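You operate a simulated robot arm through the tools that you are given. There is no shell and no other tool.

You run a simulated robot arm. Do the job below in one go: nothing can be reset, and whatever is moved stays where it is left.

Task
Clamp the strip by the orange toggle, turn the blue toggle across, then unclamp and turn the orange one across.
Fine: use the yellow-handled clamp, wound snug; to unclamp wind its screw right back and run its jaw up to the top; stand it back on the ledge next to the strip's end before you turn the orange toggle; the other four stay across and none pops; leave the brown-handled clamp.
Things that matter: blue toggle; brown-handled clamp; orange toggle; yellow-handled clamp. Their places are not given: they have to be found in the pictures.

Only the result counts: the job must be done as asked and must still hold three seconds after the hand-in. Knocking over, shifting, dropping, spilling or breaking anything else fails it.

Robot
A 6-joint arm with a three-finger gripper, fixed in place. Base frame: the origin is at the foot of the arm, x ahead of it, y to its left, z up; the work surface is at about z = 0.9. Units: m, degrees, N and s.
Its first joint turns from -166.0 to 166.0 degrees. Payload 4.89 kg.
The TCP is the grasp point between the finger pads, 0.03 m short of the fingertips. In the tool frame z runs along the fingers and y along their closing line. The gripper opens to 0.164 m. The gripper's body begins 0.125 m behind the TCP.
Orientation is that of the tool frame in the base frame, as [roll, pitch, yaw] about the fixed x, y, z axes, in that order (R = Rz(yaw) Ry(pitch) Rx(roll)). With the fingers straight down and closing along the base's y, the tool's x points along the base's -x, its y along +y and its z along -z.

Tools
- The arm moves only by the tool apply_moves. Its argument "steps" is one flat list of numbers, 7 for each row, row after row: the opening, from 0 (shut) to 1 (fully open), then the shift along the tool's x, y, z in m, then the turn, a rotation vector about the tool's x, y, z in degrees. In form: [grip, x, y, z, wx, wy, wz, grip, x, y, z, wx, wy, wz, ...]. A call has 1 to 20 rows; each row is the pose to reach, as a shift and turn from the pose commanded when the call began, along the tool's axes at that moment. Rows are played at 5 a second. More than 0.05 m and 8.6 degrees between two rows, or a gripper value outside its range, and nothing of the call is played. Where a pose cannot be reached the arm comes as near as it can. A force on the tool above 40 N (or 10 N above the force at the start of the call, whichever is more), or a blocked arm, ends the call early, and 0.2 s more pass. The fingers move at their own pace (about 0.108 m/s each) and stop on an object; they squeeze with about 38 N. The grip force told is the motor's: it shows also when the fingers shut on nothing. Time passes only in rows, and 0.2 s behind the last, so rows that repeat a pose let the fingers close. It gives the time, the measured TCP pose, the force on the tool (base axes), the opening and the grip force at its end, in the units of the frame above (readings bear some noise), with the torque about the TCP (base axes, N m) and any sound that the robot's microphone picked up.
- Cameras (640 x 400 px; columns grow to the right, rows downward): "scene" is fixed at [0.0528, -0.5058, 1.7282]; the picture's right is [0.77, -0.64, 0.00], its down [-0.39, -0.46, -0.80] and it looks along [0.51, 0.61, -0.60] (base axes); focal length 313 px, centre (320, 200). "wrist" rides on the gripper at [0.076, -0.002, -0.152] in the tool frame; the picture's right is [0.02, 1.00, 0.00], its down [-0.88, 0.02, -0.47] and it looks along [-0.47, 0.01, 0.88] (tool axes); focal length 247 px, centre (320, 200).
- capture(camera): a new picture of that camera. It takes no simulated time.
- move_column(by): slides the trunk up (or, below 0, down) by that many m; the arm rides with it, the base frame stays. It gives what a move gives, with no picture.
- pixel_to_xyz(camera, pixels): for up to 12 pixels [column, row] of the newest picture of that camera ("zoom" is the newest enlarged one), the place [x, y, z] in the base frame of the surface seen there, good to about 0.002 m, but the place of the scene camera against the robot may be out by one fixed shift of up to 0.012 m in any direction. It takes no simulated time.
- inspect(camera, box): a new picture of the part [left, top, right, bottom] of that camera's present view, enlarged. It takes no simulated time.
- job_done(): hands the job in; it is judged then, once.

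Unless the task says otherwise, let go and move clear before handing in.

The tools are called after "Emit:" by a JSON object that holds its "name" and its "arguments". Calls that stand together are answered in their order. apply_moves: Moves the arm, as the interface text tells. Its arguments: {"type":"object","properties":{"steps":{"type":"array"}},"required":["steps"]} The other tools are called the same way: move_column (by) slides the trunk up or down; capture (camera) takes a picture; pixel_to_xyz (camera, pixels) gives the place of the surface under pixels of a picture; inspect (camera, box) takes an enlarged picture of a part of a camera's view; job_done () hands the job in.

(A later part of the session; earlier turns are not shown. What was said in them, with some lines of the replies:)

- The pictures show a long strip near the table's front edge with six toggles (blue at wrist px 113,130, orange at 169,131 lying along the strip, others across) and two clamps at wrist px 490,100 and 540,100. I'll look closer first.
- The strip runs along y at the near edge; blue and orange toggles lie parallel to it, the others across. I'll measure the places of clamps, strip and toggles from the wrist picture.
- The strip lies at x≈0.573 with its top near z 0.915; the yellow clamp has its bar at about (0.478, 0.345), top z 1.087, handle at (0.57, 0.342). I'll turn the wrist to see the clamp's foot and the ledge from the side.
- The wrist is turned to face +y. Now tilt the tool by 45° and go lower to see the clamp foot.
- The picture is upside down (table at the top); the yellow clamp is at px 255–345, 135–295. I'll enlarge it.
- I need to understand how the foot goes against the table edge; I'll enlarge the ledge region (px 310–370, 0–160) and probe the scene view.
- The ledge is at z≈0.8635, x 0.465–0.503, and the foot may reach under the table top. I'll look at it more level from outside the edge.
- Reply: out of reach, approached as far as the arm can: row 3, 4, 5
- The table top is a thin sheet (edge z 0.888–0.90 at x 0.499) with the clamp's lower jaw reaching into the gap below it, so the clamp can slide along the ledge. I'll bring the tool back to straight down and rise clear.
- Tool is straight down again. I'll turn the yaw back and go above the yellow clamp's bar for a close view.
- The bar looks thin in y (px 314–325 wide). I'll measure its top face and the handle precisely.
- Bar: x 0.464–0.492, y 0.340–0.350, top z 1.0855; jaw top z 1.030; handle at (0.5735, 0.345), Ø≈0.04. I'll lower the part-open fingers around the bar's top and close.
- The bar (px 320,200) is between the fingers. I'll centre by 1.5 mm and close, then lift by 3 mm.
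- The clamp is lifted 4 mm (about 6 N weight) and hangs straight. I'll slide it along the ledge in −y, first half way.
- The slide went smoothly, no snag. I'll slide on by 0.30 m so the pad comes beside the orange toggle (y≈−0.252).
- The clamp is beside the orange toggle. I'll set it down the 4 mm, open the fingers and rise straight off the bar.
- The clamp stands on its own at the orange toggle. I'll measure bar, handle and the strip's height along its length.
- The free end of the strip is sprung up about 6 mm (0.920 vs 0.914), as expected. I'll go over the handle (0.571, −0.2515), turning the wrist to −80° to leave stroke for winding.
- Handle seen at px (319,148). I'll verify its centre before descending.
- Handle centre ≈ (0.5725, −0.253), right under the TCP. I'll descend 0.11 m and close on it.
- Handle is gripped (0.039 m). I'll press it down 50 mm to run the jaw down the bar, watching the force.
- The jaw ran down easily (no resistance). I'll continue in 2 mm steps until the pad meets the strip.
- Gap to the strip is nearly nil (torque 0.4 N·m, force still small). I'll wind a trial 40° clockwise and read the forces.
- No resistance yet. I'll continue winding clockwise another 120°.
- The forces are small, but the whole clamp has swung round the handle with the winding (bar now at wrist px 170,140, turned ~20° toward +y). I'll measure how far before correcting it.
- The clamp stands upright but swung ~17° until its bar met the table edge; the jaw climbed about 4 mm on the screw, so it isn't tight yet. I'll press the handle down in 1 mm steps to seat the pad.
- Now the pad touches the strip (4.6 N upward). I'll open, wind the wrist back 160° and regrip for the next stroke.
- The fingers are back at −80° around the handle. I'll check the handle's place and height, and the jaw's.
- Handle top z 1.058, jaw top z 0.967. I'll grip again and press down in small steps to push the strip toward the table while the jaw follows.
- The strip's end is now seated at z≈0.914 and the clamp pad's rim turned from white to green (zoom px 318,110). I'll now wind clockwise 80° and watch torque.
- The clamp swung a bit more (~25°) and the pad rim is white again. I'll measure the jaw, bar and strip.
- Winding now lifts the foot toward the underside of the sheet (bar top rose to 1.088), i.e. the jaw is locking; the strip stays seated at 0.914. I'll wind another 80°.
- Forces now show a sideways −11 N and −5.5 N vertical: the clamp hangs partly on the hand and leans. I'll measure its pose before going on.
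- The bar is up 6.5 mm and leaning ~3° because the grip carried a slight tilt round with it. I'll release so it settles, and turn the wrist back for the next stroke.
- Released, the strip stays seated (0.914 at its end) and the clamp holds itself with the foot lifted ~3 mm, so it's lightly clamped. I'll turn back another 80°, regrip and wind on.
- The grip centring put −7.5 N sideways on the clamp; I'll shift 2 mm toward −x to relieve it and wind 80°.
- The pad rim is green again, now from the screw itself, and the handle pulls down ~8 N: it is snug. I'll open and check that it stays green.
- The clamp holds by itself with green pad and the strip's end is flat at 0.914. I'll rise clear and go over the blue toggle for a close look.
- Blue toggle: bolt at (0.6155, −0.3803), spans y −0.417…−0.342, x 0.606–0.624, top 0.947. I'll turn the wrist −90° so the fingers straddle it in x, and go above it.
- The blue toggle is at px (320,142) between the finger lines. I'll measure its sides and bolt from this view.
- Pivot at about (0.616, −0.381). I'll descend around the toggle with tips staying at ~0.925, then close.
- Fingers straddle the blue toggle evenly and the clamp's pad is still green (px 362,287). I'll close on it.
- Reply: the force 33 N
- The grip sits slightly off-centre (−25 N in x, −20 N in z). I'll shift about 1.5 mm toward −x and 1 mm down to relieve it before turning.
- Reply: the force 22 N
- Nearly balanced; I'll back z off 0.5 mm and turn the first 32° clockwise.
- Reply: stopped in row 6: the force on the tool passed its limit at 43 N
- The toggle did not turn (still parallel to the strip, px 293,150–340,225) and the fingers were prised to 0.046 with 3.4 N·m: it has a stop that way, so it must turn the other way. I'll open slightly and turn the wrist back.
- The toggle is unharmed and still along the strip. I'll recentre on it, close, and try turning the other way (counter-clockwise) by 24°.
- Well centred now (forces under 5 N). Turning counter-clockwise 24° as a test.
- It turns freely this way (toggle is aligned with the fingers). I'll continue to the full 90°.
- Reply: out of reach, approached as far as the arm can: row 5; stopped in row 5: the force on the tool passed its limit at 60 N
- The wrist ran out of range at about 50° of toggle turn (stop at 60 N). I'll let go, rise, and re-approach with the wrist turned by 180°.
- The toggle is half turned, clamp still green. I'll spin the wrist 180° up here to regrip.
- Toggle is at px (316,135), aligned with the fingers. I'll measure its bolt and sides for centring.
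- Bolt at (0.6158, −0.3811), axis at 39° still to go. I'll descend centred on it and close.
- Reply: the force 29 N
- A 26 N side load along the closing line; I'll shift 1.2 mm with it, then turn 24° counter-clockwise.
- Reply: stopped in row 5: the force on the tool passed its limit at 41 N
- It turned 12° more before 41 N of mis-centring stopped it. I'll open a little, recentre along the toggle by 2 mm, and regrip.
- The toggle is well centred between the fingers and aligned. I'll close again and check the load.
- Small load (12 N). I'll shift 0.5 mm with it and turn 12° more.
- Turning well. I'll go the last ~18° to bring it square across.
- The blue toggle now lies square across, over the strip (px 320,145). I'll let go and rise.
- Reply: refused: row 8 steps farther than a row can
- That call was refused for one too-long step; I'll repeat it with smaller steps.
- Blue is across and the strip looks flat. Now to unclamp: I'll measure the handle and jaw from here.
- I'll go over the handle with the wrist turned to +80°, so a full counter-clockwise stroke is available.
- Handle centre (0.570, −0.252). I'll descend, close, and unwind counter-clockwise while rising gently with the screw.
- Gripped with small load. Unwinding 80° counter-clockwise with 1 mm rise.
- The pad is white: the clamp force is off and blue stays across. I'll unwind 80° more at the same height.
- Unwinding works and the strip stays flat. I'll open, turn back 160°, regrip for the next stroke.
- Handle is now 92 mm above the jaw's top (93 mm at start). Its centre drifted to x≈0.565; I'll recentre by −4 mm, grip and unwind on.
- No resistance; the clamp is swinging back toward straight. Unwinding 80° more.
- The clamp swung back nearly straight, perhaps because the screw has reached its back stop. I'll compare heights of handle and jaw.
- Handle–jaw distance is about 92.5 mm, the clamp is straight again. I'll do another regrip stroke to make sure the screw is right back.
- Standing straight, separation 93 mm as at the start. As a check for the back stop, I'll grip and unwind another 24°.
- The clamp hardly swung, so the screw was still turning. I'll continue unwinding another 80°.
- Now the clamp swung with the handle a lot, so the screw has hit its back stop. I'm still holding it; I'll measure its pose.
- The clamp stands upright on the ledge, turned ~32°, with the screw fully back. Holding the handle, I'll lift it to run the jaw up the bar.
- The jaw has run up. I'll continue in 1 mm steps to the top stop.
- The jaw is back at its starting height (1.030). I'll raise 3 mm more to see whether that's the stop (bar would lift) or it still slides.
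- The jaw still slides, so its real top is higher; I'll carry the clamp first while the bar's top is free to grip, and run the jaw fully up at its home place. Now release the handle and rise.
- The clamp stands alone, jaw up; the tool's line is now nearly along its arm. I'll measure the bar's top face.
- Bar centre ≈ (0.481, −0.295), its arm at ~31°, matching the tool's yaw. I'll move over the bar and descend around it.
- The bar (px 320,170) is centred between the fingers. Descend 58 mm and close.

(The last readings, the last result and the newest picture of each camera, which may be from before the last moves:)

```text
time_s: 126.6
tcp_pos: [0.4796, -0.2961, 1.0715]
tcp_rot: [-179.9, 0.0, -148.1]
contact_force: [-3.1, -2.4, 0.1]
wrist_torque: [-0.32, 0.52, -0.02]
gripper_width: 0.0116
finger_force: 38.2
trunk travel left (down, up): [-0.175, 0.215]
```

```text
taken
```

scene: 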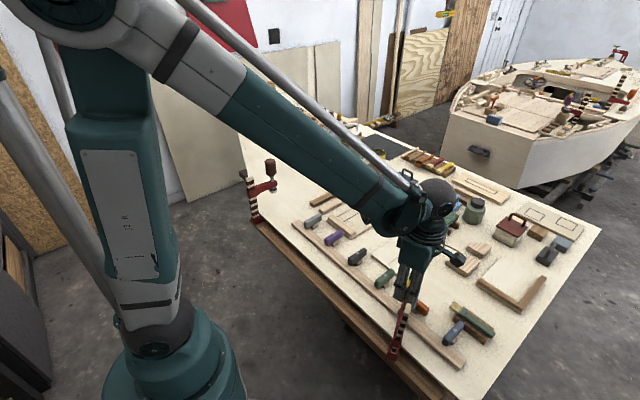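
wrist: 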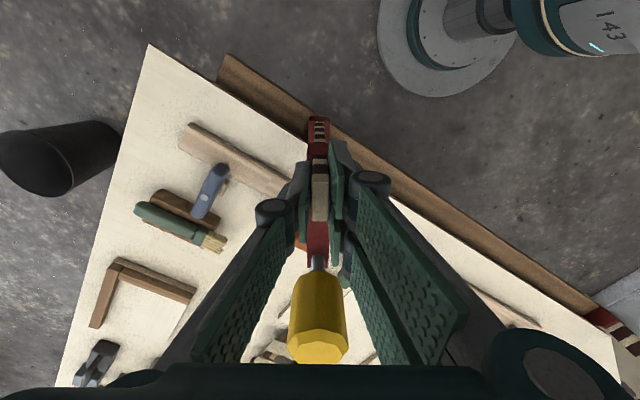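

Gripped at 11.6 mm. I'll lift 3 mm and turn the clamp back straight (32° clockwise about the bar).

Emit:
{"name": "apply_moves", "arguments": {"steps": [0, 0, 0, -0.001, 0, 0, 0, 0, 0, 0, -0.002, 0, 0, 0, 0, 0, 0, -0.003, 0, 0, 0, 0, 0, 0, -0.0035, 0, 0, 5, 0, 0.0005, 0.0005, -0.0035, 0, 0, 11, 0, 0.001, 0.0008, -0.0035, 0, 0, 17, 0, 0.0015, 0.001, -0.0035, 0, 0, 23, 0, 0.0017, 0.001, -0.0035, 0, 0, 28, 0, 0.0017, 0.001, -0.0035, 0, 0, 31.5, 0, 0.0017, 0.001, -0.0035, 0, 0, 31.5]}}

Emit:
{"name": "capture", "arguments": {"camera": "wrist"}}

Emit:
{"name": "inspect", "arguments": {"camera": "scene", "box": [340, 240, 480, 380]}}

```text
time_s: 128.8
tcp_pos: [0.48, -0.2947, 1.075]
tcp_rot: [-180.0, 0.1, -179.6]
contact_force: [-0.4, -0.6, -5.5]
wrist_torque: [0.02, 0.21, -0.01]
gripper_width: 0.0115
finger_force: 37.9
trunk travel left (down, up): [-0.175, 0.215]
```

```text
taken
```

wrist: 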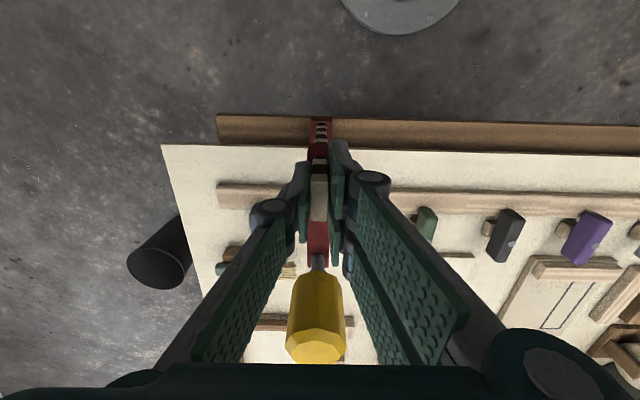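

```text
2.86 times, centred on (410, 310) of scene
```

zoom: 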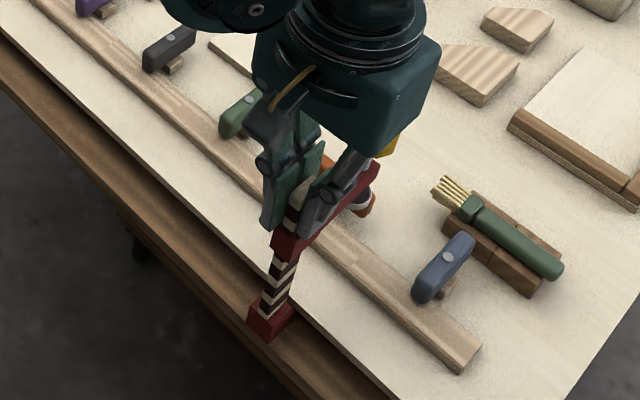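

The clamp hangs straight (5.5 N). I'll slide it back along the ledge in two moves of 0.32 m.

Emit:
{"name": "apply_moves", "arguments": {"steps": [0, 0, 0.008, 0, 0, 0, 0, 0, 0, 0.025, 0, 0, 0, 0, 0, 0, 0.05, 0, 0, 0, 0, 0, 0, 0.075, 0, 0, 0, 0, 0, 0, 0.1, 0, 0, 0, 0, 0, 0, 0.125, 0, 0, 0, 0, 0, 0, 0.15, 0, 0, 0, 0, 0, 0, 0.175, 0, 0, 0, 0, 0, 0, 0.2, 0, 0, 0, 0, 0, 0, 0.225, 0, 0, 0, 0, 0, 0, 0.25, 0, 0, 0, 0, 0, 0, 0.275, 0, 0, 0, 0, 0, 0, 0.3, 0, 0, 0, 0, 0, 0, 0.313, 0, 0, 0, 0, 0, 0, 0.32, 0, 0, 0, 0, 0, 0, 0.32, 0, 0, 0, 0]}}

Emit:
{"name": "apply_moves", "arguments": {"steps": [0, 0, 0.008, 0, 0, 0, 0, 0, 0, 0.025, 0, 0, 0, 0, 0, 0, 0.05, 0, 0, 0, 0, 0, 0, 0.075, 0, 0, 0, 0, 0, 0, 0.1, 0, 0, 0, 0, 0, 0, 0.125, 0, 0, 0, 0, 0, 0, 0.15, 0, 0, 0, 0, 0, 0, 0.175, 0, 0, 0, 0, 0, 0, 0.2, 0, 0, 0, 0, 0, 0, 0.225, 0, 0, 0, 0, 0, 0, 0.25, 0, 0, 0, 0, 0, 0, 0.275, 0, 0, 0, 0, 0, 0, 0.297, 0, 0, 0, 0, 0, 0, 0.31, 0, 0, 0, 0, 0, 0, 0.317, 0, 0, 0, 0, 0, 0, 0.317, 0, 0, 0, 0]}}

Emit:
{"name": "capture", "arguments": {"camera": "wrist"}}

Emit:
{"name": "inspect", "arguments": {"camera": "scene", "box": [225, 140, 325, 260]}}

```text
time_s: 132.2
tcp_pos: [0.477, 0.0244, 1.0737]
tcp_rot: [-179.9, 0.0, -179.5]
contact_force: [0.5, -0.6, -5.6]
wrist_torque: [0.0, 0.22, -0.03]
gripper_width: 0.012
finger_force: 37.8
trunk travel left (down, up): [-0.175, 0.215]
```

```text
time_s: 135.6
tcp_pos: [0.4756, 0.3412, 1.0728]
tcp_rot: [-180.0, 0.0, -179.7]
contact_force: [-0.7, -0.2, -4.2]
wrist_torque: [0.0, 0.18, 0.01]
gripper_width: 0.0119
finger_force: 38.0
trunk travel left (down, up): [-0.175, 0.215]
```

```text
taken
```

wrist: 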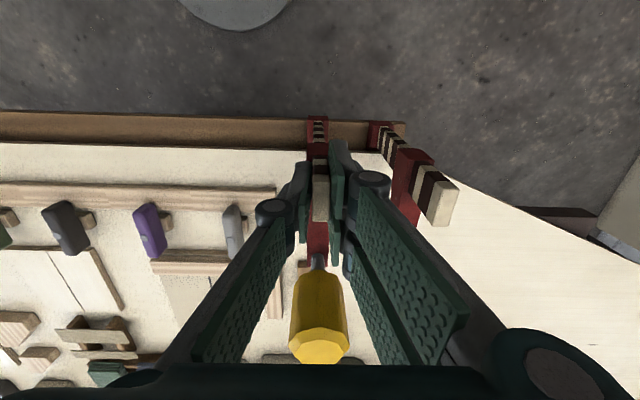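

```text
3.33 times, centred on (275, 200) of scene
```

zoom: 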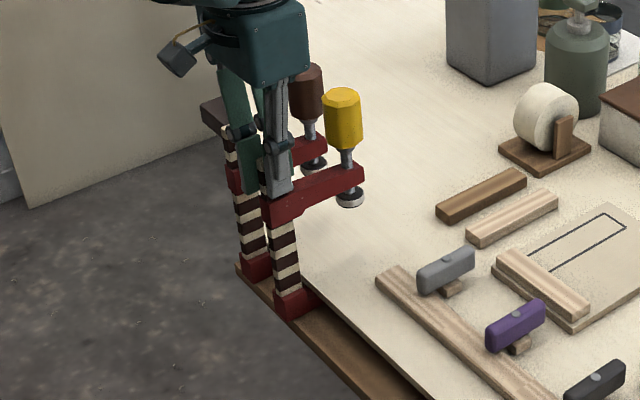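

It's back next to the brown clamp and the strip's end. I'll nudge 2 mm inward and lower it onto the ledge, watching the force.

Emit:
{"name": "apply_moves", "arguments": {"steps": [0, -0.001, 0.001, 0, 0, 0, 0, 0, -0.002, 0.002, 0.0005, 0, 0, 0, 0, -0.002, 0.002, 0.001, 0, 0, 0, 0, -0.002, 0.002, 0.0015, 0, 0, 0, 0, -0.002, 0.002, 0.002, 0, 0, 0, 0, -0.002, 0.002, 0.002, 0, 0, 0]}}

```text
time_s: 137.0
tcp_pos: [0.476, 0.3435, 1.0714]
tcp_rot: [-179.9, 0.0, -179.6]
contact_force: [-2.6, 0.0, 9.9]
wrist_torque: [0.0, -0.91, -0.06]
gripper_width: 0.0118
finger_force: 37.9
trunk travel left (down, up): [-0.175, 0.215]
```

It's standing on the ledge (10 N upward). I'll release and rise off the bar.

Emit:
{"name": "apply_moves", "arguments": {"steps": [0, 0, 0, -0.0004, 0, 0, 0, 0.1, 0, 0, -0.0004, 0, 0, 0, 0.3, 0, 0, -0.0004, 0, 0, 0, 0.3, 0, 0, -0.0004, 0, 0, 0, 0.3, 0, 0, -0.03, 0, 0, 0, 0.3, 0, 0, -0.07, 0, 0, 0, 0.3, 0, 0, -0.11, 0, 0, 0, 0.3, 0, 0, -0.14, 0, 0, 0, 0.3, 0, 0, -0.14, 0, 0, 0]}}

Emit:
{"name": "capture", "arguments": {"camera": "wrist"}}

Emit:
{"name": "inspect", "arguments": {"camera": "wrist", "box": [240, 90, 440, 290]}}

Emit:
{"name": "inspect", "arguments": {"camera": "scene", "box": [225, 140, 325, 260]}}

```text
time_s: 139.0
tcp_pos: [0.4774, 0.3452, 1.2126]
tcp_rot: [-179.8, -0.1, -179.6]
contact_force: [-0.4, 0.3, -0.3]
wrist_torque: [0.01, -0.05, 0.01]
gripper_width: 0.0492
finger_force: 0.0
trunk travel left (down, up): [-0.175, 0.215]
```

```text
taken
```

wrist: 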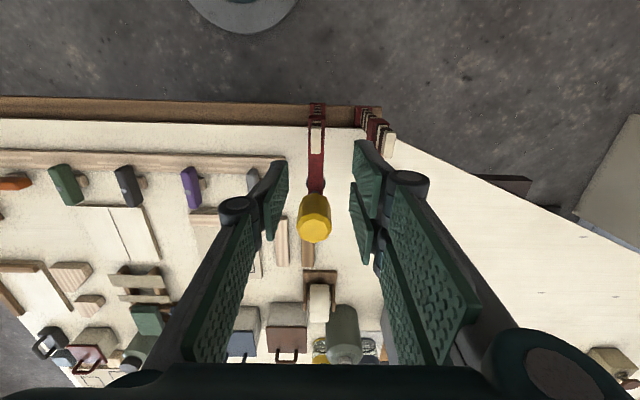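

```text
2.00 times, centred on (340, 190) of wrist
```

zoom: 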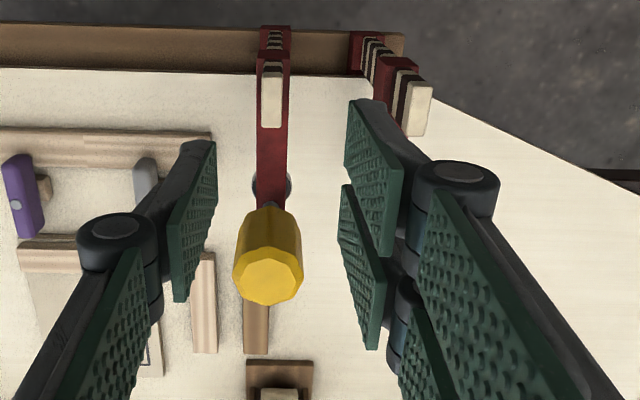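

```text
3.33 times, centred on (275, 200) of scene
```

zoom: 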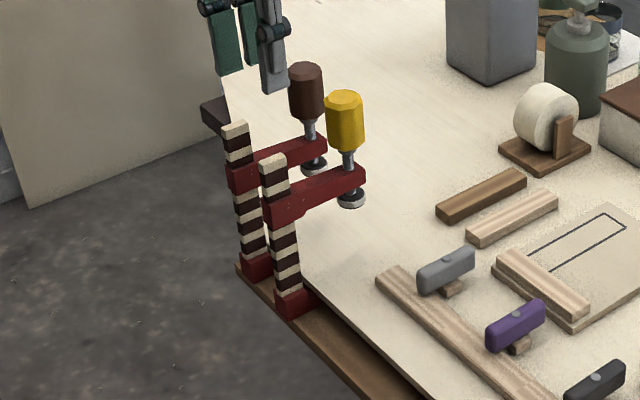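

The clamp stands straight and free. I'll measure the handle and jaw, then grip the handle to run the jaw to its real top.

Emit:
{"name": "pixel_to_xyz", "arguments": {"camera": "zoom", "pixels": [[268, 190]]}}

Emit:
{"name": "pixel_to_xyz", "arguments": {"camera": "wrist", "pixels": [[314, 227], [300, 222], [330, 222], [314, 238], [316, 165], [317, 180], [316, 130], [316, 145], [388, 145], [379, 128]]}}

```text
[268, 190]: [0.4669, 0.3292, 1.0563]
```

```text
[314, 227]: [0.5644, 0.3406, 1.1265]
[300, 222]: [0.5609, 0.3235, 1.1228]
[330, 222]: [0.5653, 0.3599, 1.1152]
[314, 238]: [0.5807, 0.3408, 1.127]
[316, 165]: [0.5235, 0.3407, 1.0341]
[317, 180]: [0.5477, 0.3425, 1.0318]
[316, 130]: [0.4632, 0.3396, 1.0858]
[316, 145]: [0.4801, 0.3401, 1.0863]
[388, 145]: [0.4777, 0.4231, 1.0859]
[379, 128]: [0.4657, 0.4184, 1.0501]
```

Handle centre ≈ (0.567, 0.341), top 1.127. I'll descend around it with a narrow opening (brown handle is 75 mm away) and close.

Emit:
{"name": "apply_moves", "arguments": {"steps": [0.35, -0.03, -0.001, 0, 0, 0, 0, 0.35, -0.06, -0.003, 0, 0, 0, 0, 0.35, -0.09, -0.004, 0, 0, 0, 0, 0.35, -0.09, -0.004, 0, 0, 0, 0, 0.35, -0.09, -0.004, 0.04, 0, 0, 0, 0.35, -0.09, -0.004, 0.08, 0, 0, 0, 0.35, -0.09, -0.004, 0.108, 0, 0, 0, 0.35, -0.09, -0.004, 0.108, 0, 0, 0]}}

Emit:
{"name": "capture", "arguments": {"camera": "wrist"}}

```text
time_s: 140.8
tcp_pos: [0.5675, 0.3399, 1.1028]
tcp_rot: [-179.9, 0.0, -179.6]
contact_force: [0.1, 0.2, 0.2]
wrist_torque: [-0.06, 0.05, 0.02]
gripper_width: 0.0574
finger_force: 0.0
trunk travel left (down, up): [-0.175, 0.215]
```

```text
taken
```

wrist: 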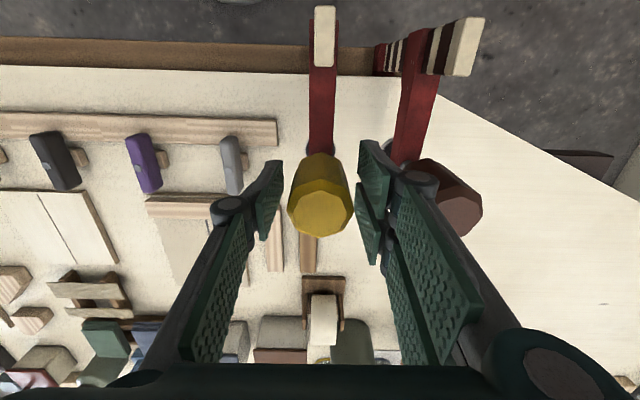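

Centred, clear of the brown handle. I'll close and lift in 2 mm steps for 14 mm.

Emit:
{"name": "apply_moves", "arguments": {"steps": [0.2, 0, 0, 0, 0, 0, 0, 0, 0, 0, 0, 0, 0, 0, 0, 0, 0, 0, 0, 0, 0, 0, 0, 0, -0.002, 0, 0, 0, 0, 0, 0, -0.004, 0, 0, 0, 0, 0, 0, -0.006, 0, 0, 0, 0, 0, 0, -0.008, 0, 0, 0, 0, 0, 0, -0.01, 0, 0, 0, 0, 0, 0, -0.012, 0, 0, 0, 0, 0, 0, -0.014, 0, 0, 0, 0, 0, 0, -0.014, 0, 0, 0]}}

Emit:
{"name": "capture", "arguments": {"camera": "wrist"}}

Emit:
{"name": "pixel_to_xyz", "arguments": {"camera": "wrist", "pixels": [[325, 30], [325, 55], [322, 90], [321, 125], [320, 205], [465, 45]]}}

```text
time_s: 143.2
tcp_pos: [0.5676, 0.3408, 1.1166]
tcp_rot: [-179.9, 0.1, -179.6]
contact_force: [-0.3, -1.3, -25.6]
wrist_torque: [-0.01, 0.08, -0.04]
gripper_width: 0.0394
finger_force: 38.4
trunk travel left (down, up): [-0.175, 0.215]
```

```text
taken
```

wrist: 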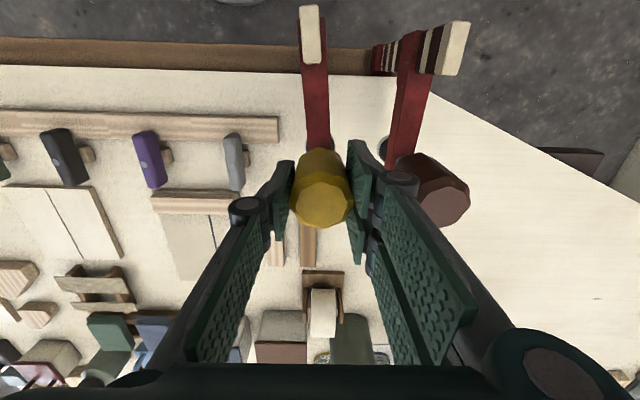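

```text
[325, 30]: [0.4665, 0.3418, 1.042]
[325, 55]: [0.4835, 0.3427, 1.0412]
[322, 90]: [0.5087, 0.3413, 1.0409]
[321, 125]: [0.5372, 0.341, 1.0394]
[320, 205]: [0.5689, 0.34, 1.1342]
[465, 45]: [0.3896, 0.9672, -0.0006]
```

The lift now meets 26 N: the jaw is at its top stop and the whole clamp has lifted against the sheet. I'll measure how far the bar rose.

Emit:
{"name": "pixel_to_xyz", "arguments": {"camera": "wrist", "pixels": [[311, 20], [311, 35], [312, 55], [307, 40], [316, 40], [455, 40], [312, 75]]}}

```text
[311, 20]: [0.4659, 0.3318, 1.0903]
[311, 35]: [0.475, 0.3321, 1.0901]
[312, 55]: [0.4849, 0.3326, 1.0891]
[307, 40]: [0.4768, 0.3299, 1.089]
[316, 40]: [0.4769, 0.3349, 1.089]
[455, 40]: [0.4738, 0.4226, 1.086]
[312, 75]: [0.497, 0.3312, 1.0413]
```

The bar rose ~3.5 mm. I'll lower 3 mm so the foot is about on the ledge again without pushing the jaw down.

Emit:
{"name": "apply_moves", "arguments": {"steps": [0, 0, 0, 0.001, 0, 0, 0, 0, 0, 0, 0.002, 0, 0, 0, 0, 0, 0, 0.003, 0, 0, 0, 0, 0, 0, 0.003, 0, 0, 0]}}

Emit:
{"name": "pixel_to_xyz", "arguments": {"camera": "wrist", "pixels": [[311, 20]]}}

Emit:
{"name": "capture", "arguments": {"camera": "wrist"}}

```text
time_s: 144.2
tcp_pos: [0.5674, 0.3396, 1.1148]
tcp_rot: [-179.8, -0.1, -179.6]
contact_force: [0.4, 0.0, -4.5]
wrist_torque: [-0.01, -0.26, -0.01]
gripper_width: 0.0393
finger_force: 37.9
trunk travel left (down, up): [-0.175, 0.215]
```

```text
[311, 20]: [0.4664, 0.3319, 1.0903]
```

```text
taken
```

wrist: 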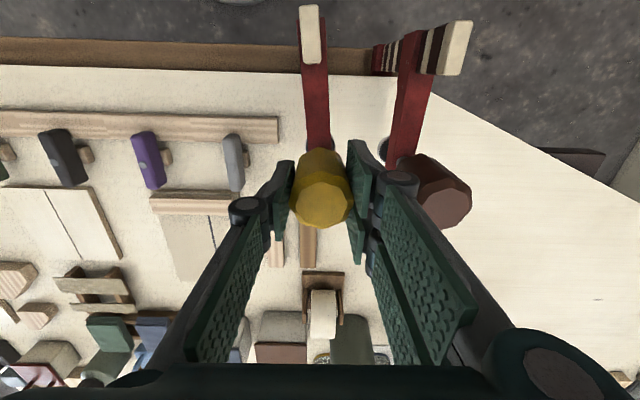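

Emit:
{"name": "pixel_to_xyz", "arguments": {"camera": "wrist", "pixels": [[311, 20], [311, 35], [312, 55], [312, 75], [315, 110], [320, 205], [316, 125]]}}

Emit:
{"name": "inspect", "arguments": {"camera": "scene", "box": [225, 140, 325, 260]}}

```text
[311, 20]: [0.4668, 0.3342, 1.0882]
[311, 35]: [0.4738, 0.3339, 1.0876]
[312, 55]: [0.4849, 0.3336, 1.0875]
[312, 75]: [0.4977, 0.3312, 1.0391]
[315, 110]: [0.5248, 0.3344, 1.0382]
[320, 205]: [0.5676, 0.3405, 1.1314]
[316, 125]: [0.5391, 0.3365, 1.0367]
```

```text
3.33 times, centred on (275, 200) of scene
```

zoom: 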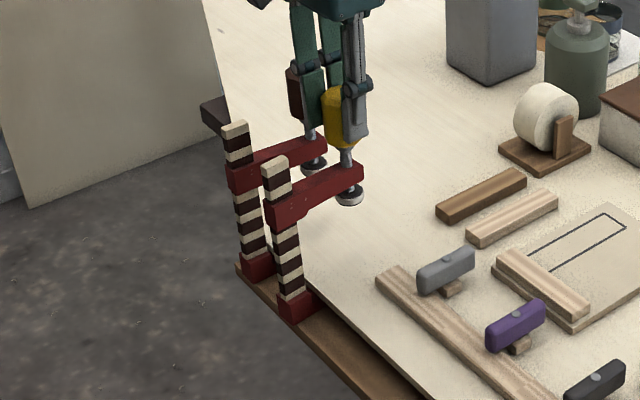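

Bar top 1.0877, about 1.7 mm still to go. I'll lower 1.5 mm, release, and rise.

Emit:
{"name": "apply_moves", "arguments": {"steps": [0, 0, 0, 0.0007, 0, 0, 0, 0, 0, 0, 0.0014, 0, 0, 0, 0, 0, 0, 0.0014, 0, 0, 0, 0.1, 0, 0, 0.0014, 0, 0, 0, 0.35, 0, 0, 0.0014, 0, 0, 0, 0.35, 0, 0, 0.0014, 0, 0, 0, 0.35, 0, 0, -0.03, 0, 0, 0, 0.35, 0, 0, -0.07, 0, 0, 0, 0.35, 0.02, 0, -0.1, 0, 0, 0, 0.35, 0.05, 0, -0.1, 0, 0, 0, 0.35, 0.05, 0, -0.1, 0, 0, 0]}}

Emit:
{"name": "capture", "arguments": {"camera": "wrist"}}

Emit:
{"name": "inspect", "arguments": {"camera": "scene", "box": [225, 140, 325, 260]}}

```text
time_s: 146.6
tcp_pos: [0.5167, 0.3396, 1.2168]
tcp_rot: [-179.9, 0.0, -179.6]
contact_force: [-0.8, -0.4, 0.8]
wrist_torque: [0.07, -0.08, -0.02]
gripper_width: 0.0575
finger_force: 0.0
trunk travel left (down, up): [-0.175, 0.215]
```

```text
taken
```

wrist: 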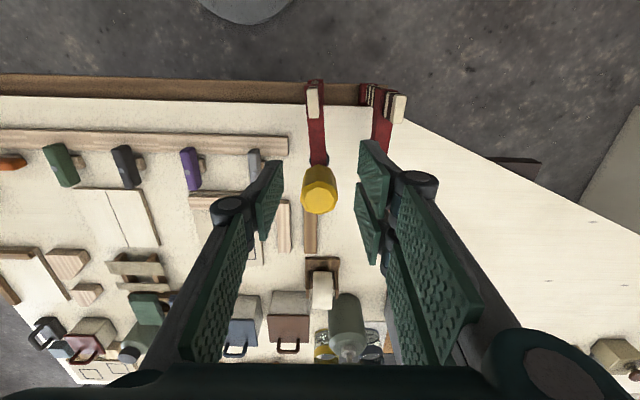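

```text
3.33 times, centred on (275, 200) of scene
```

zoom: 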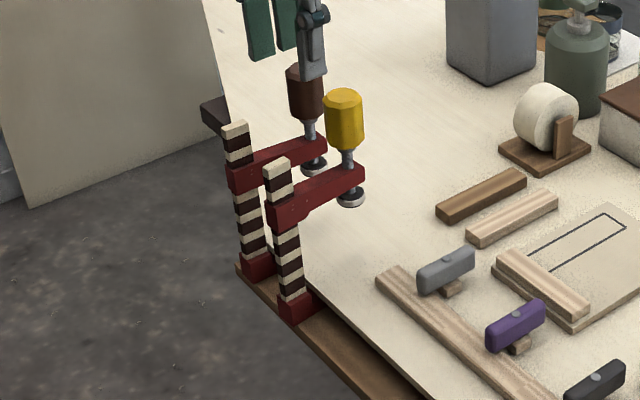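

Emit:
{"name": "inspect", "arguments": {"camera": "wrist", "box": [250, 60, 450, 230]}}

Emit:
{"name": "pixel_to_xyz", "arguments": {"camera": "wrist", "pixels": [[313, 95], [314, 112], [316, 130], [317, 150], [320, 200], [398, 108], [382, 135], [308, 93], [315, 83], [230, 145], [60, 140]]}}

```text
2.35 times, centred on (350, 145) of wrist
```

zoom: 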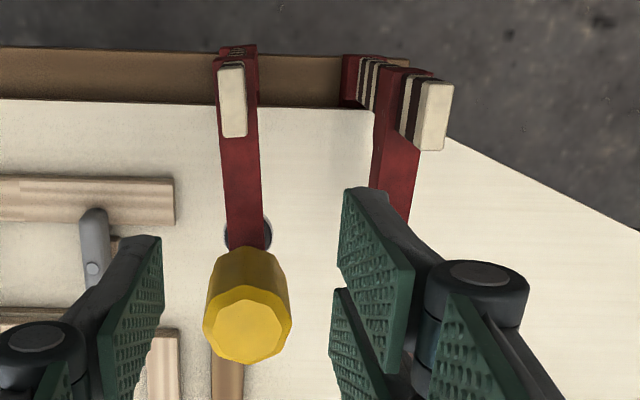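

```text
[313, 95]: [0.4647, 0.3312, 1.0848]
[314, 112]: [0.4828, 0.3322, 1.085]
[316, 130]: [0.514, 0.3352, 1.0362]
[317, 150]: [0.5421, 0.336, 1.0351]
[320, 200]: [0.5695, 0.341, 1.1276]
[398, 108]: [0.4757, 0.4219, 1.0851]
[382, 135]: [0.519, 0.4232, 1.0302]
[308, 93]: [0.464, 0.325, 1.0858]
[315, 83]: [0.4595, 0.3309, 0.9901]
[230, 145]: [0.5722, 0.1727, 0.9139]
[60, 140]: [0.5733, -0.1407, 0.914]
```

The yellow clamp stands on the ledge next to the strip's end, jaw up. I'll verify the screw is fully back by comparing handle-over-jaw heights of yellow and brown with several points.

Emit:
{"name": "pixel_to_xyz", "arguments": {"camera": "zoom", "pixels": [[235, 315], [245, 325], [255, 325], [245, 340], [235, 330], [260, 335], [240, 160], [240, 175], [242, 190], [245, 205], [245, 220], [245, 235]]}}

Emit:
{"name": "pixel_to_xyz", "arguments": {"camera": "wrist", "pixels": [[382, 120], [382, 125], [381, 130], [380, 135], [380, 140], [379, 145], [378, 128], [384, 128]]}}

Emit:
{"name": "inspect", "arguments": {"camera": "scene", "box": [240, 150, 300, 230]}}

```text
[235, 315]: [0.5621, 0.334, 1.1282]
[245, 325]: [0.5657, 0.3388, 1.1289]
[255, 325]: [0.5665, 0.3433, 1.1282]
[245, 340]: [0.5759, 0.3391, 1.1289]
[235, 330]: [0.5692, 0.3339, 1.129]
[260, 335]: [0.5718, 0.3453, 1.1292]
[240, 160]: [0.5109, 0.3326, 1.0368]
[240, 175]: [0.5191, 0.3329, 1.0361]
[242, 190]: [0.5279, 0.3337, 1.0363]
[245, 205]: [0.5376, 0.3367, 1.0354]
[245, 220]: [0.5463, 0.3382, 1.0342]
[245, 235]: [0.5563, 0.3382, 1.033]
```

```text
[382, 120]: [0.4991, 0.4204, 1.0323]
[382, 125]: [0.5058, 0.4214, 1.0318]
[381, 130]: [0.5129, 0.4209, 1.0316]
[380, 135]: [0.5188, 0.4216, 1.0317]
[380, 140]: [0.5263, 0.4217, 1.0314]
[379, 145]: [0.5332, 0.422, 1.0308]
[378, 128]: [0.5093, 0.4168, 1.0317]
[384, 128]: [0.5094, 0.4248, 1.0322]
```

```text
5.00 times, centred on (270, 190) of scene
```

zoom: 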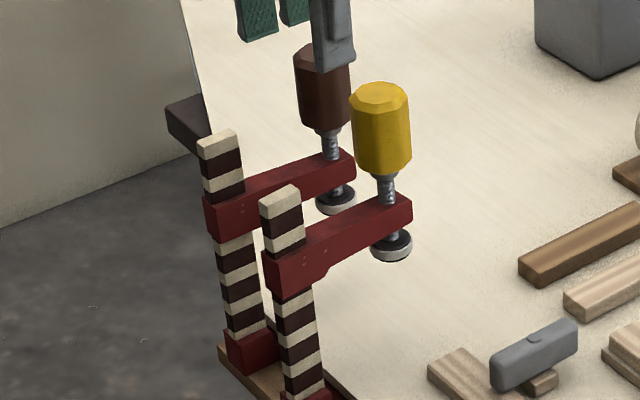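

Yellow and brown have the same handle-over-jaw distance, so the screw is fully back, and the jaw is at its top. Now I'll travel to the orange toggle with the wrist turned to +90°.

Emit:
{"name": "apply_moves", "arguments": {"steps": [0.3, -0.005, -0.02, 0, 0, 0, 4, 0.3, -0.01, -0.055, 0, 0, 0, 9, 0.3, -0.016, -0.09, 0, 0, 0, 14, 0.3, -0.022, -0.13, 0, 0, 0, 19, 0.3, -0.028, -0.17, 0, 0, 0, 24, 0.3, -0.034, -0.21, 0, 0, 0, 29, 0.3, -0.04, -0.25, 0, 0, 0, 34, 0.3, -0.046, -0.29, 0, 0, 0, 40, 0.3, -0.052, -0.33, 0, 0, 0, 46, 0.3, -0.058, -0.37, 0, 0, 0, 52, 0.3, -0.064, -0.41, 0, 0, 0, 58, 0.3, -0.07, -0.45, 0, 0, 0, 64, 0.3, -0.076, -0.49, 0, 0, 0, 70, 0.3, -0.082, -0.53, 0, 0, 0, 76, 0.3, -0.09, -0.565, 0, 0, 0, 82, 0.3, -0.095, -0.59, 0, 0, 0, 87, 0.3, -0.098, -0.6, 0, 0, 0, 89.6, 0.3, -0.098, -0.6, 0, 0, 0, 89.6]}}

Emit:
{"name": "capture", "arguments": {"camera": "wrist"}}

```text
time_s: 150.4
tcp_pos: [0.6189, -0.2577, 1.2184]
tcp_rot: [-180.0, 0.1, 90.6]
contact_force: [0.6, -0.1, -0.7]
wrist_torque: [0.05, 0.0, 0.02]
gripper_width: 0.0491
finger_force: 0.0
trunk travel left (down, up): [-0.175, 0.215]
```

```text
taken
```

wrist: 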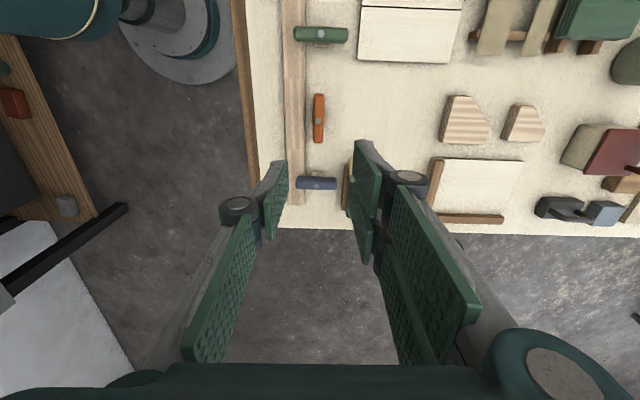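

The orange toggle is at px (318,118). I'll go down to z≈1.05 and measure it.

Emit:
{"name": "apply_moves", "arguments": {"steps": [0.3, 0, 0, 0.04, 0, 0, 0, 0.3, 0, 0, 0.08, 0, 0, 0, 0.3, 0, 0, 0.12, 0, 0, 0, 0.3, 0, 0, 0.165, 0, 0, 0, 0.3, 0, 0, 0.165, 0, 0, 0]}}

Emit:
{"name": "capture", "arguments": {"camera": "wrist"}}

Emit:
{"name": "inspect", "arguments": {"camera": "wrist", "box": [240, 60, 400, 260]}}

```text
time_s: 151.6
tcp_pos: [0.617, -0.2588, 1.0529]
tcp_rot: [-180.0, 0.1, 90.8]
contact_force: [0.2, -0.4, 0.3]
wrist_torque: [0.03, 0.05, 0.01]
gripper_width: 0.0491
finger_force: 0.1
trunk travel left (down, up): [-0.175, 0.215]
```

```text
taken
```

wrist: 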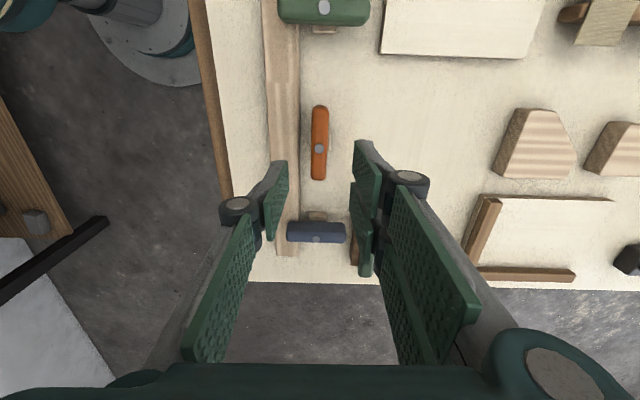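

```text
2.00 times, centred on (320, 160) of wrist
```

zoom: 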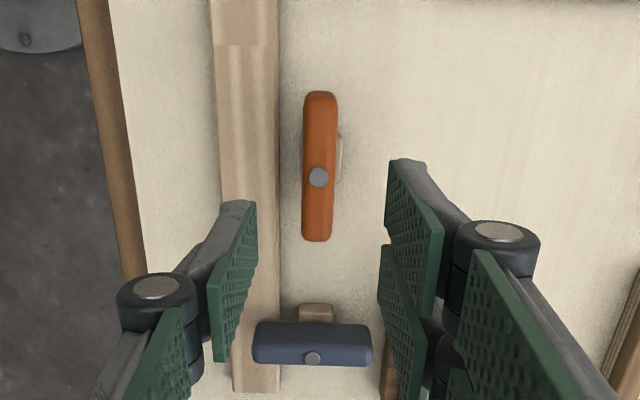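

Emit:
{"name": "pixel_to_xyz", "arguments": {"camera": "wrist", "pixels": [[319, 149], [312, 149], [327, 149], [319, 108], [319, 178], [284, 60], [284, 100], [282, 149], [284, 200], [284, 245], [316, 239], [328, 146]]}}

```text
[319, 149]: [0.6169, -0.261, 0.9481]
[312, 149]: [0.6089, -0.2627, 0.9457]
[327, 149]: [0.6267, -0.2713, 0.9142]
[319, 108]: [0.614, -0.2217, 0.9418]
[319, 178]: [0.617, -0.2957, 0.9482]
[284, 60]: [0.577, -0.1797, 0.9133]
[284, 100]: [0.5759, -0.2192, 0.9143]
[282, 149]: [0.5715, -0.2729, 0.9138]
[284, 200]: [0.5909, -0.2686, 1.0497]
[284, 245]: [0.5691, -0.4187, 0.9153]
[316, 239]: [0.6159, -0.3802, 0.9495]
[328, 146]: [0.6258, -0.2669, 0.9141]
```

Pivot at (0.616, −0.261); strip is flat along its whole length. I'll descend around the toggle and close.

Emit:
{"name": "apply_moves", "arguments": {"steps": [0.3, -0.002, -0.001, 0.04, 0, 0, 0, 0.3, -0.002, -0.001, 0.08, 0, 0, 0, 0.3, -0.002, -0.001, 0.098, 0, 0, 0, 0.3, -0.002, -0.001, 0.098, 0, 0, 0, 0.1, -0.002, -0.001, 0.098, 0, 0, 0, 0, -0.002, -0.001, 0.098, 0, 0, 0, 0, -0.002, -0.001, 0.098, 0, 0, 0]}}

Emit:
{"name": "capture", "arguments": {"camera": "wrist"}}

```text
time_s: 153.2
tcp_pos: [0.6171, -0.2601, 0.9555]
tcp_rot: [180.0, 0.1, 90.8]
contact_force: [-16.9, -1.0, -10.9]
wrist_torque: [-0.55, 0.53, 0.01]
gripper_width: 0.0179
finger_force: 45.2
trunk travel left (down, up): [-0.175, 0.215]
```

```text
taken
```

wrist: 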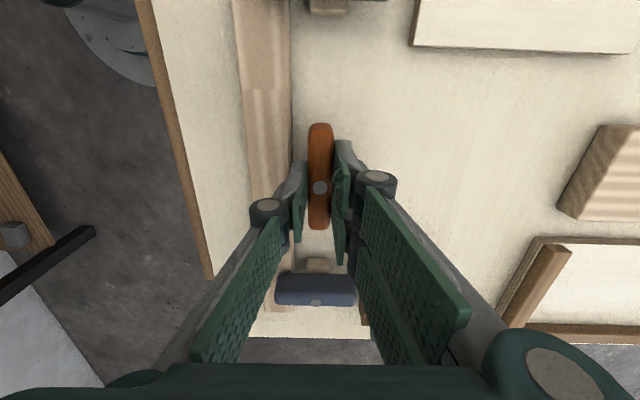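

Gripped with a 17 N side load. I'll shift 0.9 mm to balance and try turning 12° counter-clockwise as with the blue one.

Emit:
{"name": "apply_moves", "arguments": {"steps": [0, 0, -0.0005, 0.0002, 0, 0, 0, 0, 0, -0.0009, 0.0003, 0, 0, 0, 0, 0, -0.0009, 0.0003, 0, 0, -3, 0, 0, -0.0009, 0.0003, 0, 0, -6, 0, 0, -0.0009, 0.0003, 0, 0, -9, 0, 0, -0.0009, 0.0003, 0, 0, -12, 0, 0, -0.0009, 0.0003, 0, 0, -12]}}

Emit:
{"name": "capture", "arguments": {"camera": "wrist"}}

```text
time_s: 154.8
tcp_pos: [0.6151, -0.2616, 0.9547]
tcp_rot: [180.0, 0.1, 102.8]
contact_force: [-25.3, 10.3, 29.3]
wrist_torque: [0.84, 0.84, 0.04]
gripper_width: 0.0177
finger_force: 44.6
trunk travel left (down, up): [-0.175, 0.215]
```

```text
taken
```

wrist: 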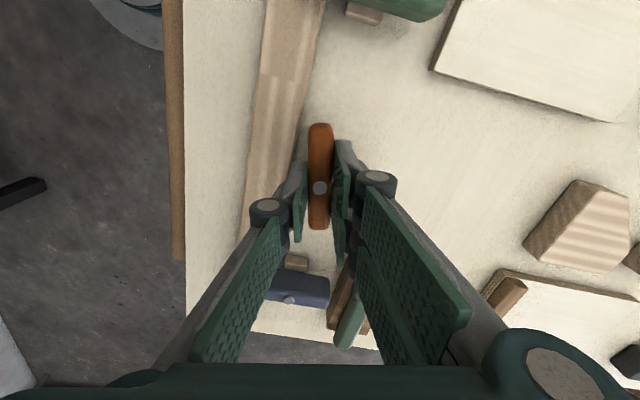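

It turns with the fingers. I'll relieve the built-up load (raise 0.7 mm, shift 1.1 mm) and turn 15° more.

Emit:
{"name": "apply_moves", "arguments": {"steps": [0, 0.0003, -0.0006, -0.0004, 0, 0, 0, 0, 0.0005, -0.0011, -0.0007, 0, 0, 0, 0, 0.0005, -0.0011, -0.0007, 0, 0, -4, 0, 0.0005, -0.0011, -0.0007, 0, 0, -8, 0, 0.0005, -0.0011, -0.0007, 0, 0, -12, 0, 0.0005, -0.0011, -0.0007, 0, 0, -15, 0, 0.0005, -0.0011, -0.0007, 0, 0, -15]}}

```text
time_s: 156.4
tcp_pos: [0.6168, -0.2607, 0.953]
tcp_rot: [-179.9, 0.2, 117.8]
contact_force: [3.1, 5.4, 26.2]
wrist_torque: [-0.4, -0.44, 0.03]
gripper_width: 0.0179
finger_force: 44.9
trunk travel left (down, up): [-0.175, 0.215]
```

Lateral load gone, 26 N vertical remains. I'll raise 0.7 mm and turn 18° more.

Emit:
{"name": "apply_moves", "arguments": {"steps": [0, 0, 0, -0.0004, 0, 0, 0, 0, 0, 0, -0.0007, 0, 0, 0, 0, 0, 0, -0.0007, 0, 0, -4, 0, 0, 0, -0.0007, 0, 0, -8, 0, 0, 0, -0.0007, 0, 0, -12, 0, 0, 0, -0.0007, 0, 0, -16, 0, 0, 0, -0.0007, 0, 0, -18, 0, 0, 0, -0.0007, 0, 0, -18]}}

```text
time_s: 158.2
tcp_pos: [0.6169, -0.2609, 0.9537]
tcp_rot: [-180.0, 0.2, 135.8]
contact_force: [13.8, 6.1, 32.0]
wrist_torque: [0.45, -0.29, 0.03]
gripper_width: 0.0176
finger_force: 44.9
trunk travel left (down, up): [-0.175, 0.215]
```

Vertical load persists; I'll raise 1 mm and shift slightly, then check before turning on.

Emit:
{"name": "apply_moves", "arguments": {"steps": [0, 0, 0.0003, -0.0005, 0, 0, 0, 0, 0, 0.0006, -0.001, 0, 0, 0, 0, 0, 0.0006, -0.001, 0, 0, 0]}}

Emit:
{"name": "capture", "arguments": {"camera": "wrist"}}

```text
time_s: 159.0
tcp_pos: [0.6161, -0.2611, 0.9531]
tcp_rot: [-179.8, 0.2, 135.8]
contact_force: [8.3, 5.6, -1.7]
wrist_torque: [-0.88, -1.26, -0.06]
gripper_width: 0.0178
finger_force: 45.8
trunk travel left (down, up): [-0.175, 0.215]
```

```text
taken
```

wrist: 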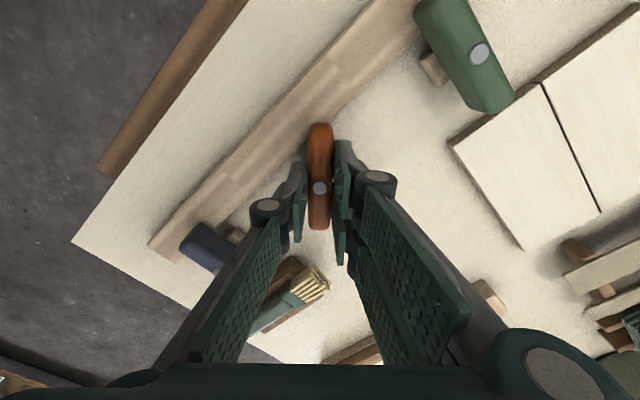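

Balanced again (z −2 N), toggle halfway. Turning 20° more in small steps.

Emit:
{"name": "apply_moves", "arguments": {"steps": [0, 0, 0.0003, 0, 0, 0, -3, 0, 0, 0.0003, 0, 0, 0, -6, 0, 0, 0.0003, 0, 0, 0, -9, 0, 0, 0.0003, 0, 0, 0, -12, 0, 0, 0.0003, 0, 0, 0, -15, 0, 0, 0.0003, 0, 0, 0, -18, 0, 0, 0.0003, 0, 0, 0, -20, 0, 0, 0.0003, 0, 0, 0, -20]}}

```text
time_s: 160.8
tcp_pos: [0.6171, -0.2605, 0.9544]
tcp_rot: [-179.9, 0.1, 155.8]
contact_force: [-4.7, 13.5, -32.2]
wrist_torque: [0.38, 0.27, -0.04]
gripper_width: 0.0179
finger_force: 45.6
trunk travel left (down, up): [-0.175, 0.215]
```

z now −32 N; I'll lower 0.8 mm and turn the next 12°.

Emit:
{"name": "apply_moves", "arguments": {"steps": [0, 0, 0.0003, 0.0004, 0, 0, 0, 0, 0, 0.0005, 0.0008, 0, 0, 0, 0, 0, 0.0005, 0.0008, 0, 0, -3, 0, 0, 0.0005, 0.0008, 0, 0, -6, 0, 0, 0.0005, 0.0008, 0, 0, -9, 0, 0, 0.0005, 0.0008, 0, 0, -12, 0, 0, 0.0005, 0.0008, 0, 0, -12]}}

```text
time_s: 162.4
tcp_pos: [0.6169, -0.2608, 0.9553]
tcp_rot: [-179.9, 0.1, 167.8]
contact_force: [-10.5, 2.3, -0.6]
wrist_torque: [0.12, 0.79, 0.0]
gripper_width: 0.0177
finger_force: 45.4
trunk travel left (down, up): [-0.175, 0.215]
```

Well balanced; the last 12°.

Emit:
{"name": "apply_moves", "arguments": {"steps": [0, 0, 0, 0, 0, 0, -3, 0, 0, 0, 0, 0, 0, -6, 0, 0, 0, 0, 0, 0, -9, 0, 0, 0, 0, 0, 0, -12, 0, 0, 0, 0, 0, 0, -12]}}

Emit:
{"name": "capture", "arguments": {"camera": "wrist"}}

```text
time_s: 163.6
tcp_pos: [0.6176, -0.2606, 0.9555]
tcp_rot: [-179.9, 0.0, 179.8]
contact_force: [-1.8, 4.9, -9.8]
wrist_torque: [0.17, -1.18, 0.01]
gripper_width: 0.0181
finger_force: 45.3
trunk travel left (down, up): [-0.175, 0.215]
```

```text
taken
```

wrist: 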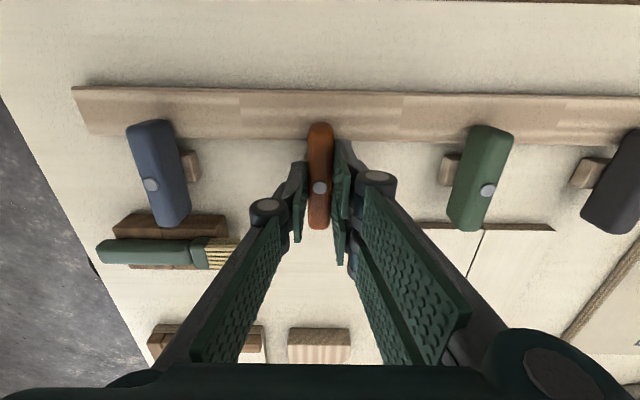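

The orange toggle is square across (px 320,150). I'll let go and rise clear.

Emit:
{"name": "apply_moves", "arguments": {"steps": [0.1, 0, 0, 0, 0, 0, 0, 0.3, 0, 0, 0, 0, 0, 0, 0.3, 0, 0, 0, 0, 0, 0, 0.3, 0, 0, -0.03, 0, 0, 0, 0.3, 0, 0, -0.07, 0, 0, 0, 0.3, 0, 0, -0.11, 0, 0, 0, 0.3, 0, 0, -0.15, 0, 0, 0, 0.3, 0.02, 0.03, -0.18, 0, 0, 0, 0.3, 0.03, 0.07, -0.2, 0, 0, 0, 0.3, 0.03, 0.11, -0.22, 0, 0, 0, 0.3, 0.03, 0.15, -0.25, 0, 0, 0, 0.3, 0.03, 0.19, -0.28, 0, 0, 0, 0.3, 0.03, 0.19, -0.28, 0, 0, 0]}}

Emit:
{"name": "capture", "arguments": {"camera": "wrist"}}

Emit:
{"name": "capture", "arguments": {"camera": "scene"}}

Emit:
{"name": "inspect", "arguments": {"camera": "scene", "box": [280, 200, 510, 380]}}

Emit:
{"name": "inspect", "arguments": {"camera": "wrist", "box": [60, 70, 480, 270]}}

```text
time_s: 166.4
tcp_pos: [0.5881, -0.0676, 1.2347]
tcp_rot: [-179.9, 0.1, 179.8]
contact_force: [-1.1, 0.1, 0.1]
wrist_torque: [0.03, -0.04, -0.07]
gripper_width: 0.0492
finger_force: 0.0
trunk travel left (down, up): [-0.175, 0.215]
```

```text
taken
```

wrist: 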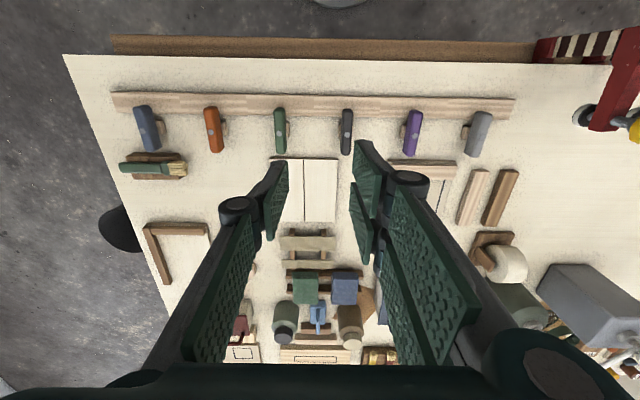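

```text
taken
```

scene: 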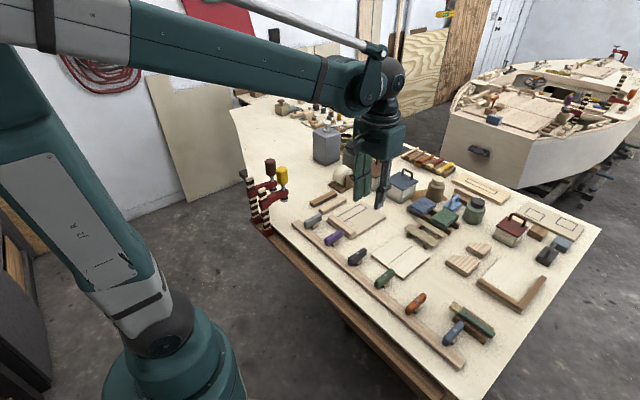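

```text
2.22 times, centred on (395, 290) of scene
```

zoom: 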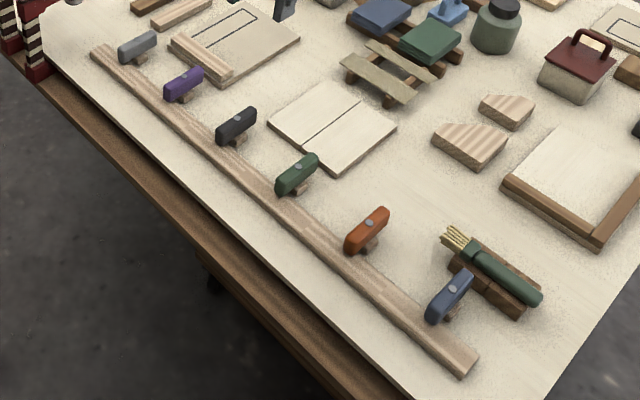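

```text
1.52 times, centred on (270, 170) of wrist
```

zoom: 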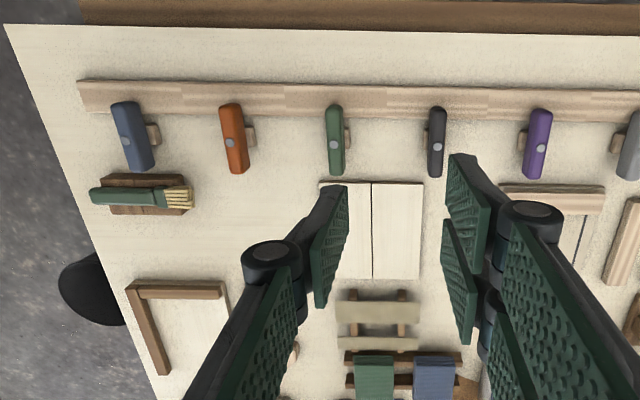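

All six toggles now lie across the strip. I'll check the two turned toggles' angles and the clamps once more before handing in.

Emit:
{"name": "pixel_to_xyz", "arguments": {"camera": "wrist", "pixels": [[142, 110], [155, 147], [211, 112], [217, 149], [280, 113], [280, 150], [125, 100], [180, 102], [245, 103], [310, 103], [440, 106], [500, 108]]}}

Emit:
{"name": "inspect", "arguments": {"camera": "scene", "box": [235, 145, 305, 245]}}

```text
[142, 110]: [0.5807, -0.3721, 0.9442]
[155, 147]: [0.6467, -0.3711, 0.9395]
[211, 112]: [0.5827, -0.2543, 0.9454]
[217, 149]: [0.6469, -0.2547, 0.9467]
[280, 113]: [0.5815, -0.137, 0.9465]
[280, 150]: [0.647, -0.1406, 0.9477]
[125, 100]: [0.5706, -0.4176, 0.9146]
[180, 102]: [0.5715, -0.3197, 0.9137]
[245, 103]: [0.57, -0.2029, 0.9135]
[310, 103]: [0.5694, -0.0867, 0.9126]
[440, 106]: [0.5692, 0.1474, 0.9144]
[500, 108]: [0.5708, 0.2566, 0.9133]
```

```text
4.00 times, centred on (270, 195) of scene
```

zoom: 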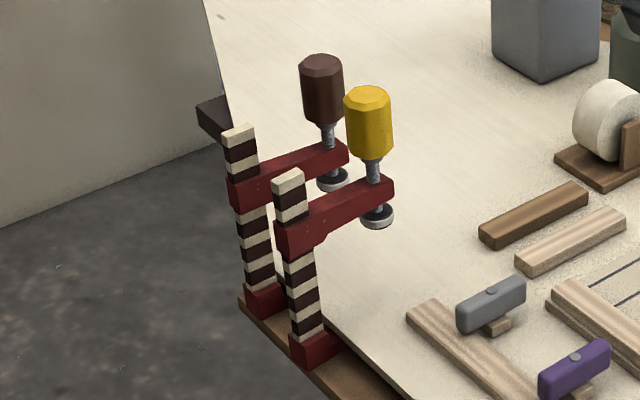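

Blue and orange lie square across (end-to-end y within 1 mm), the strip is flat at 0.914, all other toggles are across, the yellow clamp stands on the ledge with jaw up and screw back, and the brown one is untouched. The arm is clear, so I hand in.

Emit:
{"name": "job_done", "arguments": {}}

```text
The job is handed in.
```

The job is done and handed in, and the last pictures and measurements show everything where you asked for it. I don't have the judge's verdict.

- **Toggles:** Blue and orange now lie square across the strip. The other four are still across, and none popped.
- **Strip:** It lies flat along its whole length, at z ≈ 0.914.
- **Yellow clamp:** It held the strip snug beside the orange toggle while I turned the blue one. It now stands on the ledge next to the strip's end, with its screw wound back and its jaw at the top. It sits a few millimetres toward −x from where it started and is turned by about 4°.
- **Brown clamp:** I left it alone.

- **Clamp swing:** The yellow clamp swung round its own handle as I wound and unwound it, by as much as 32°. I straightened it before sliding it back.
- **Blue toggle's stop:** I first tried to turn the blue toggle clockwise, but it has a stop that way. I turned both toggles counter-clockwise instead. The pictures afterwards showed no damage.
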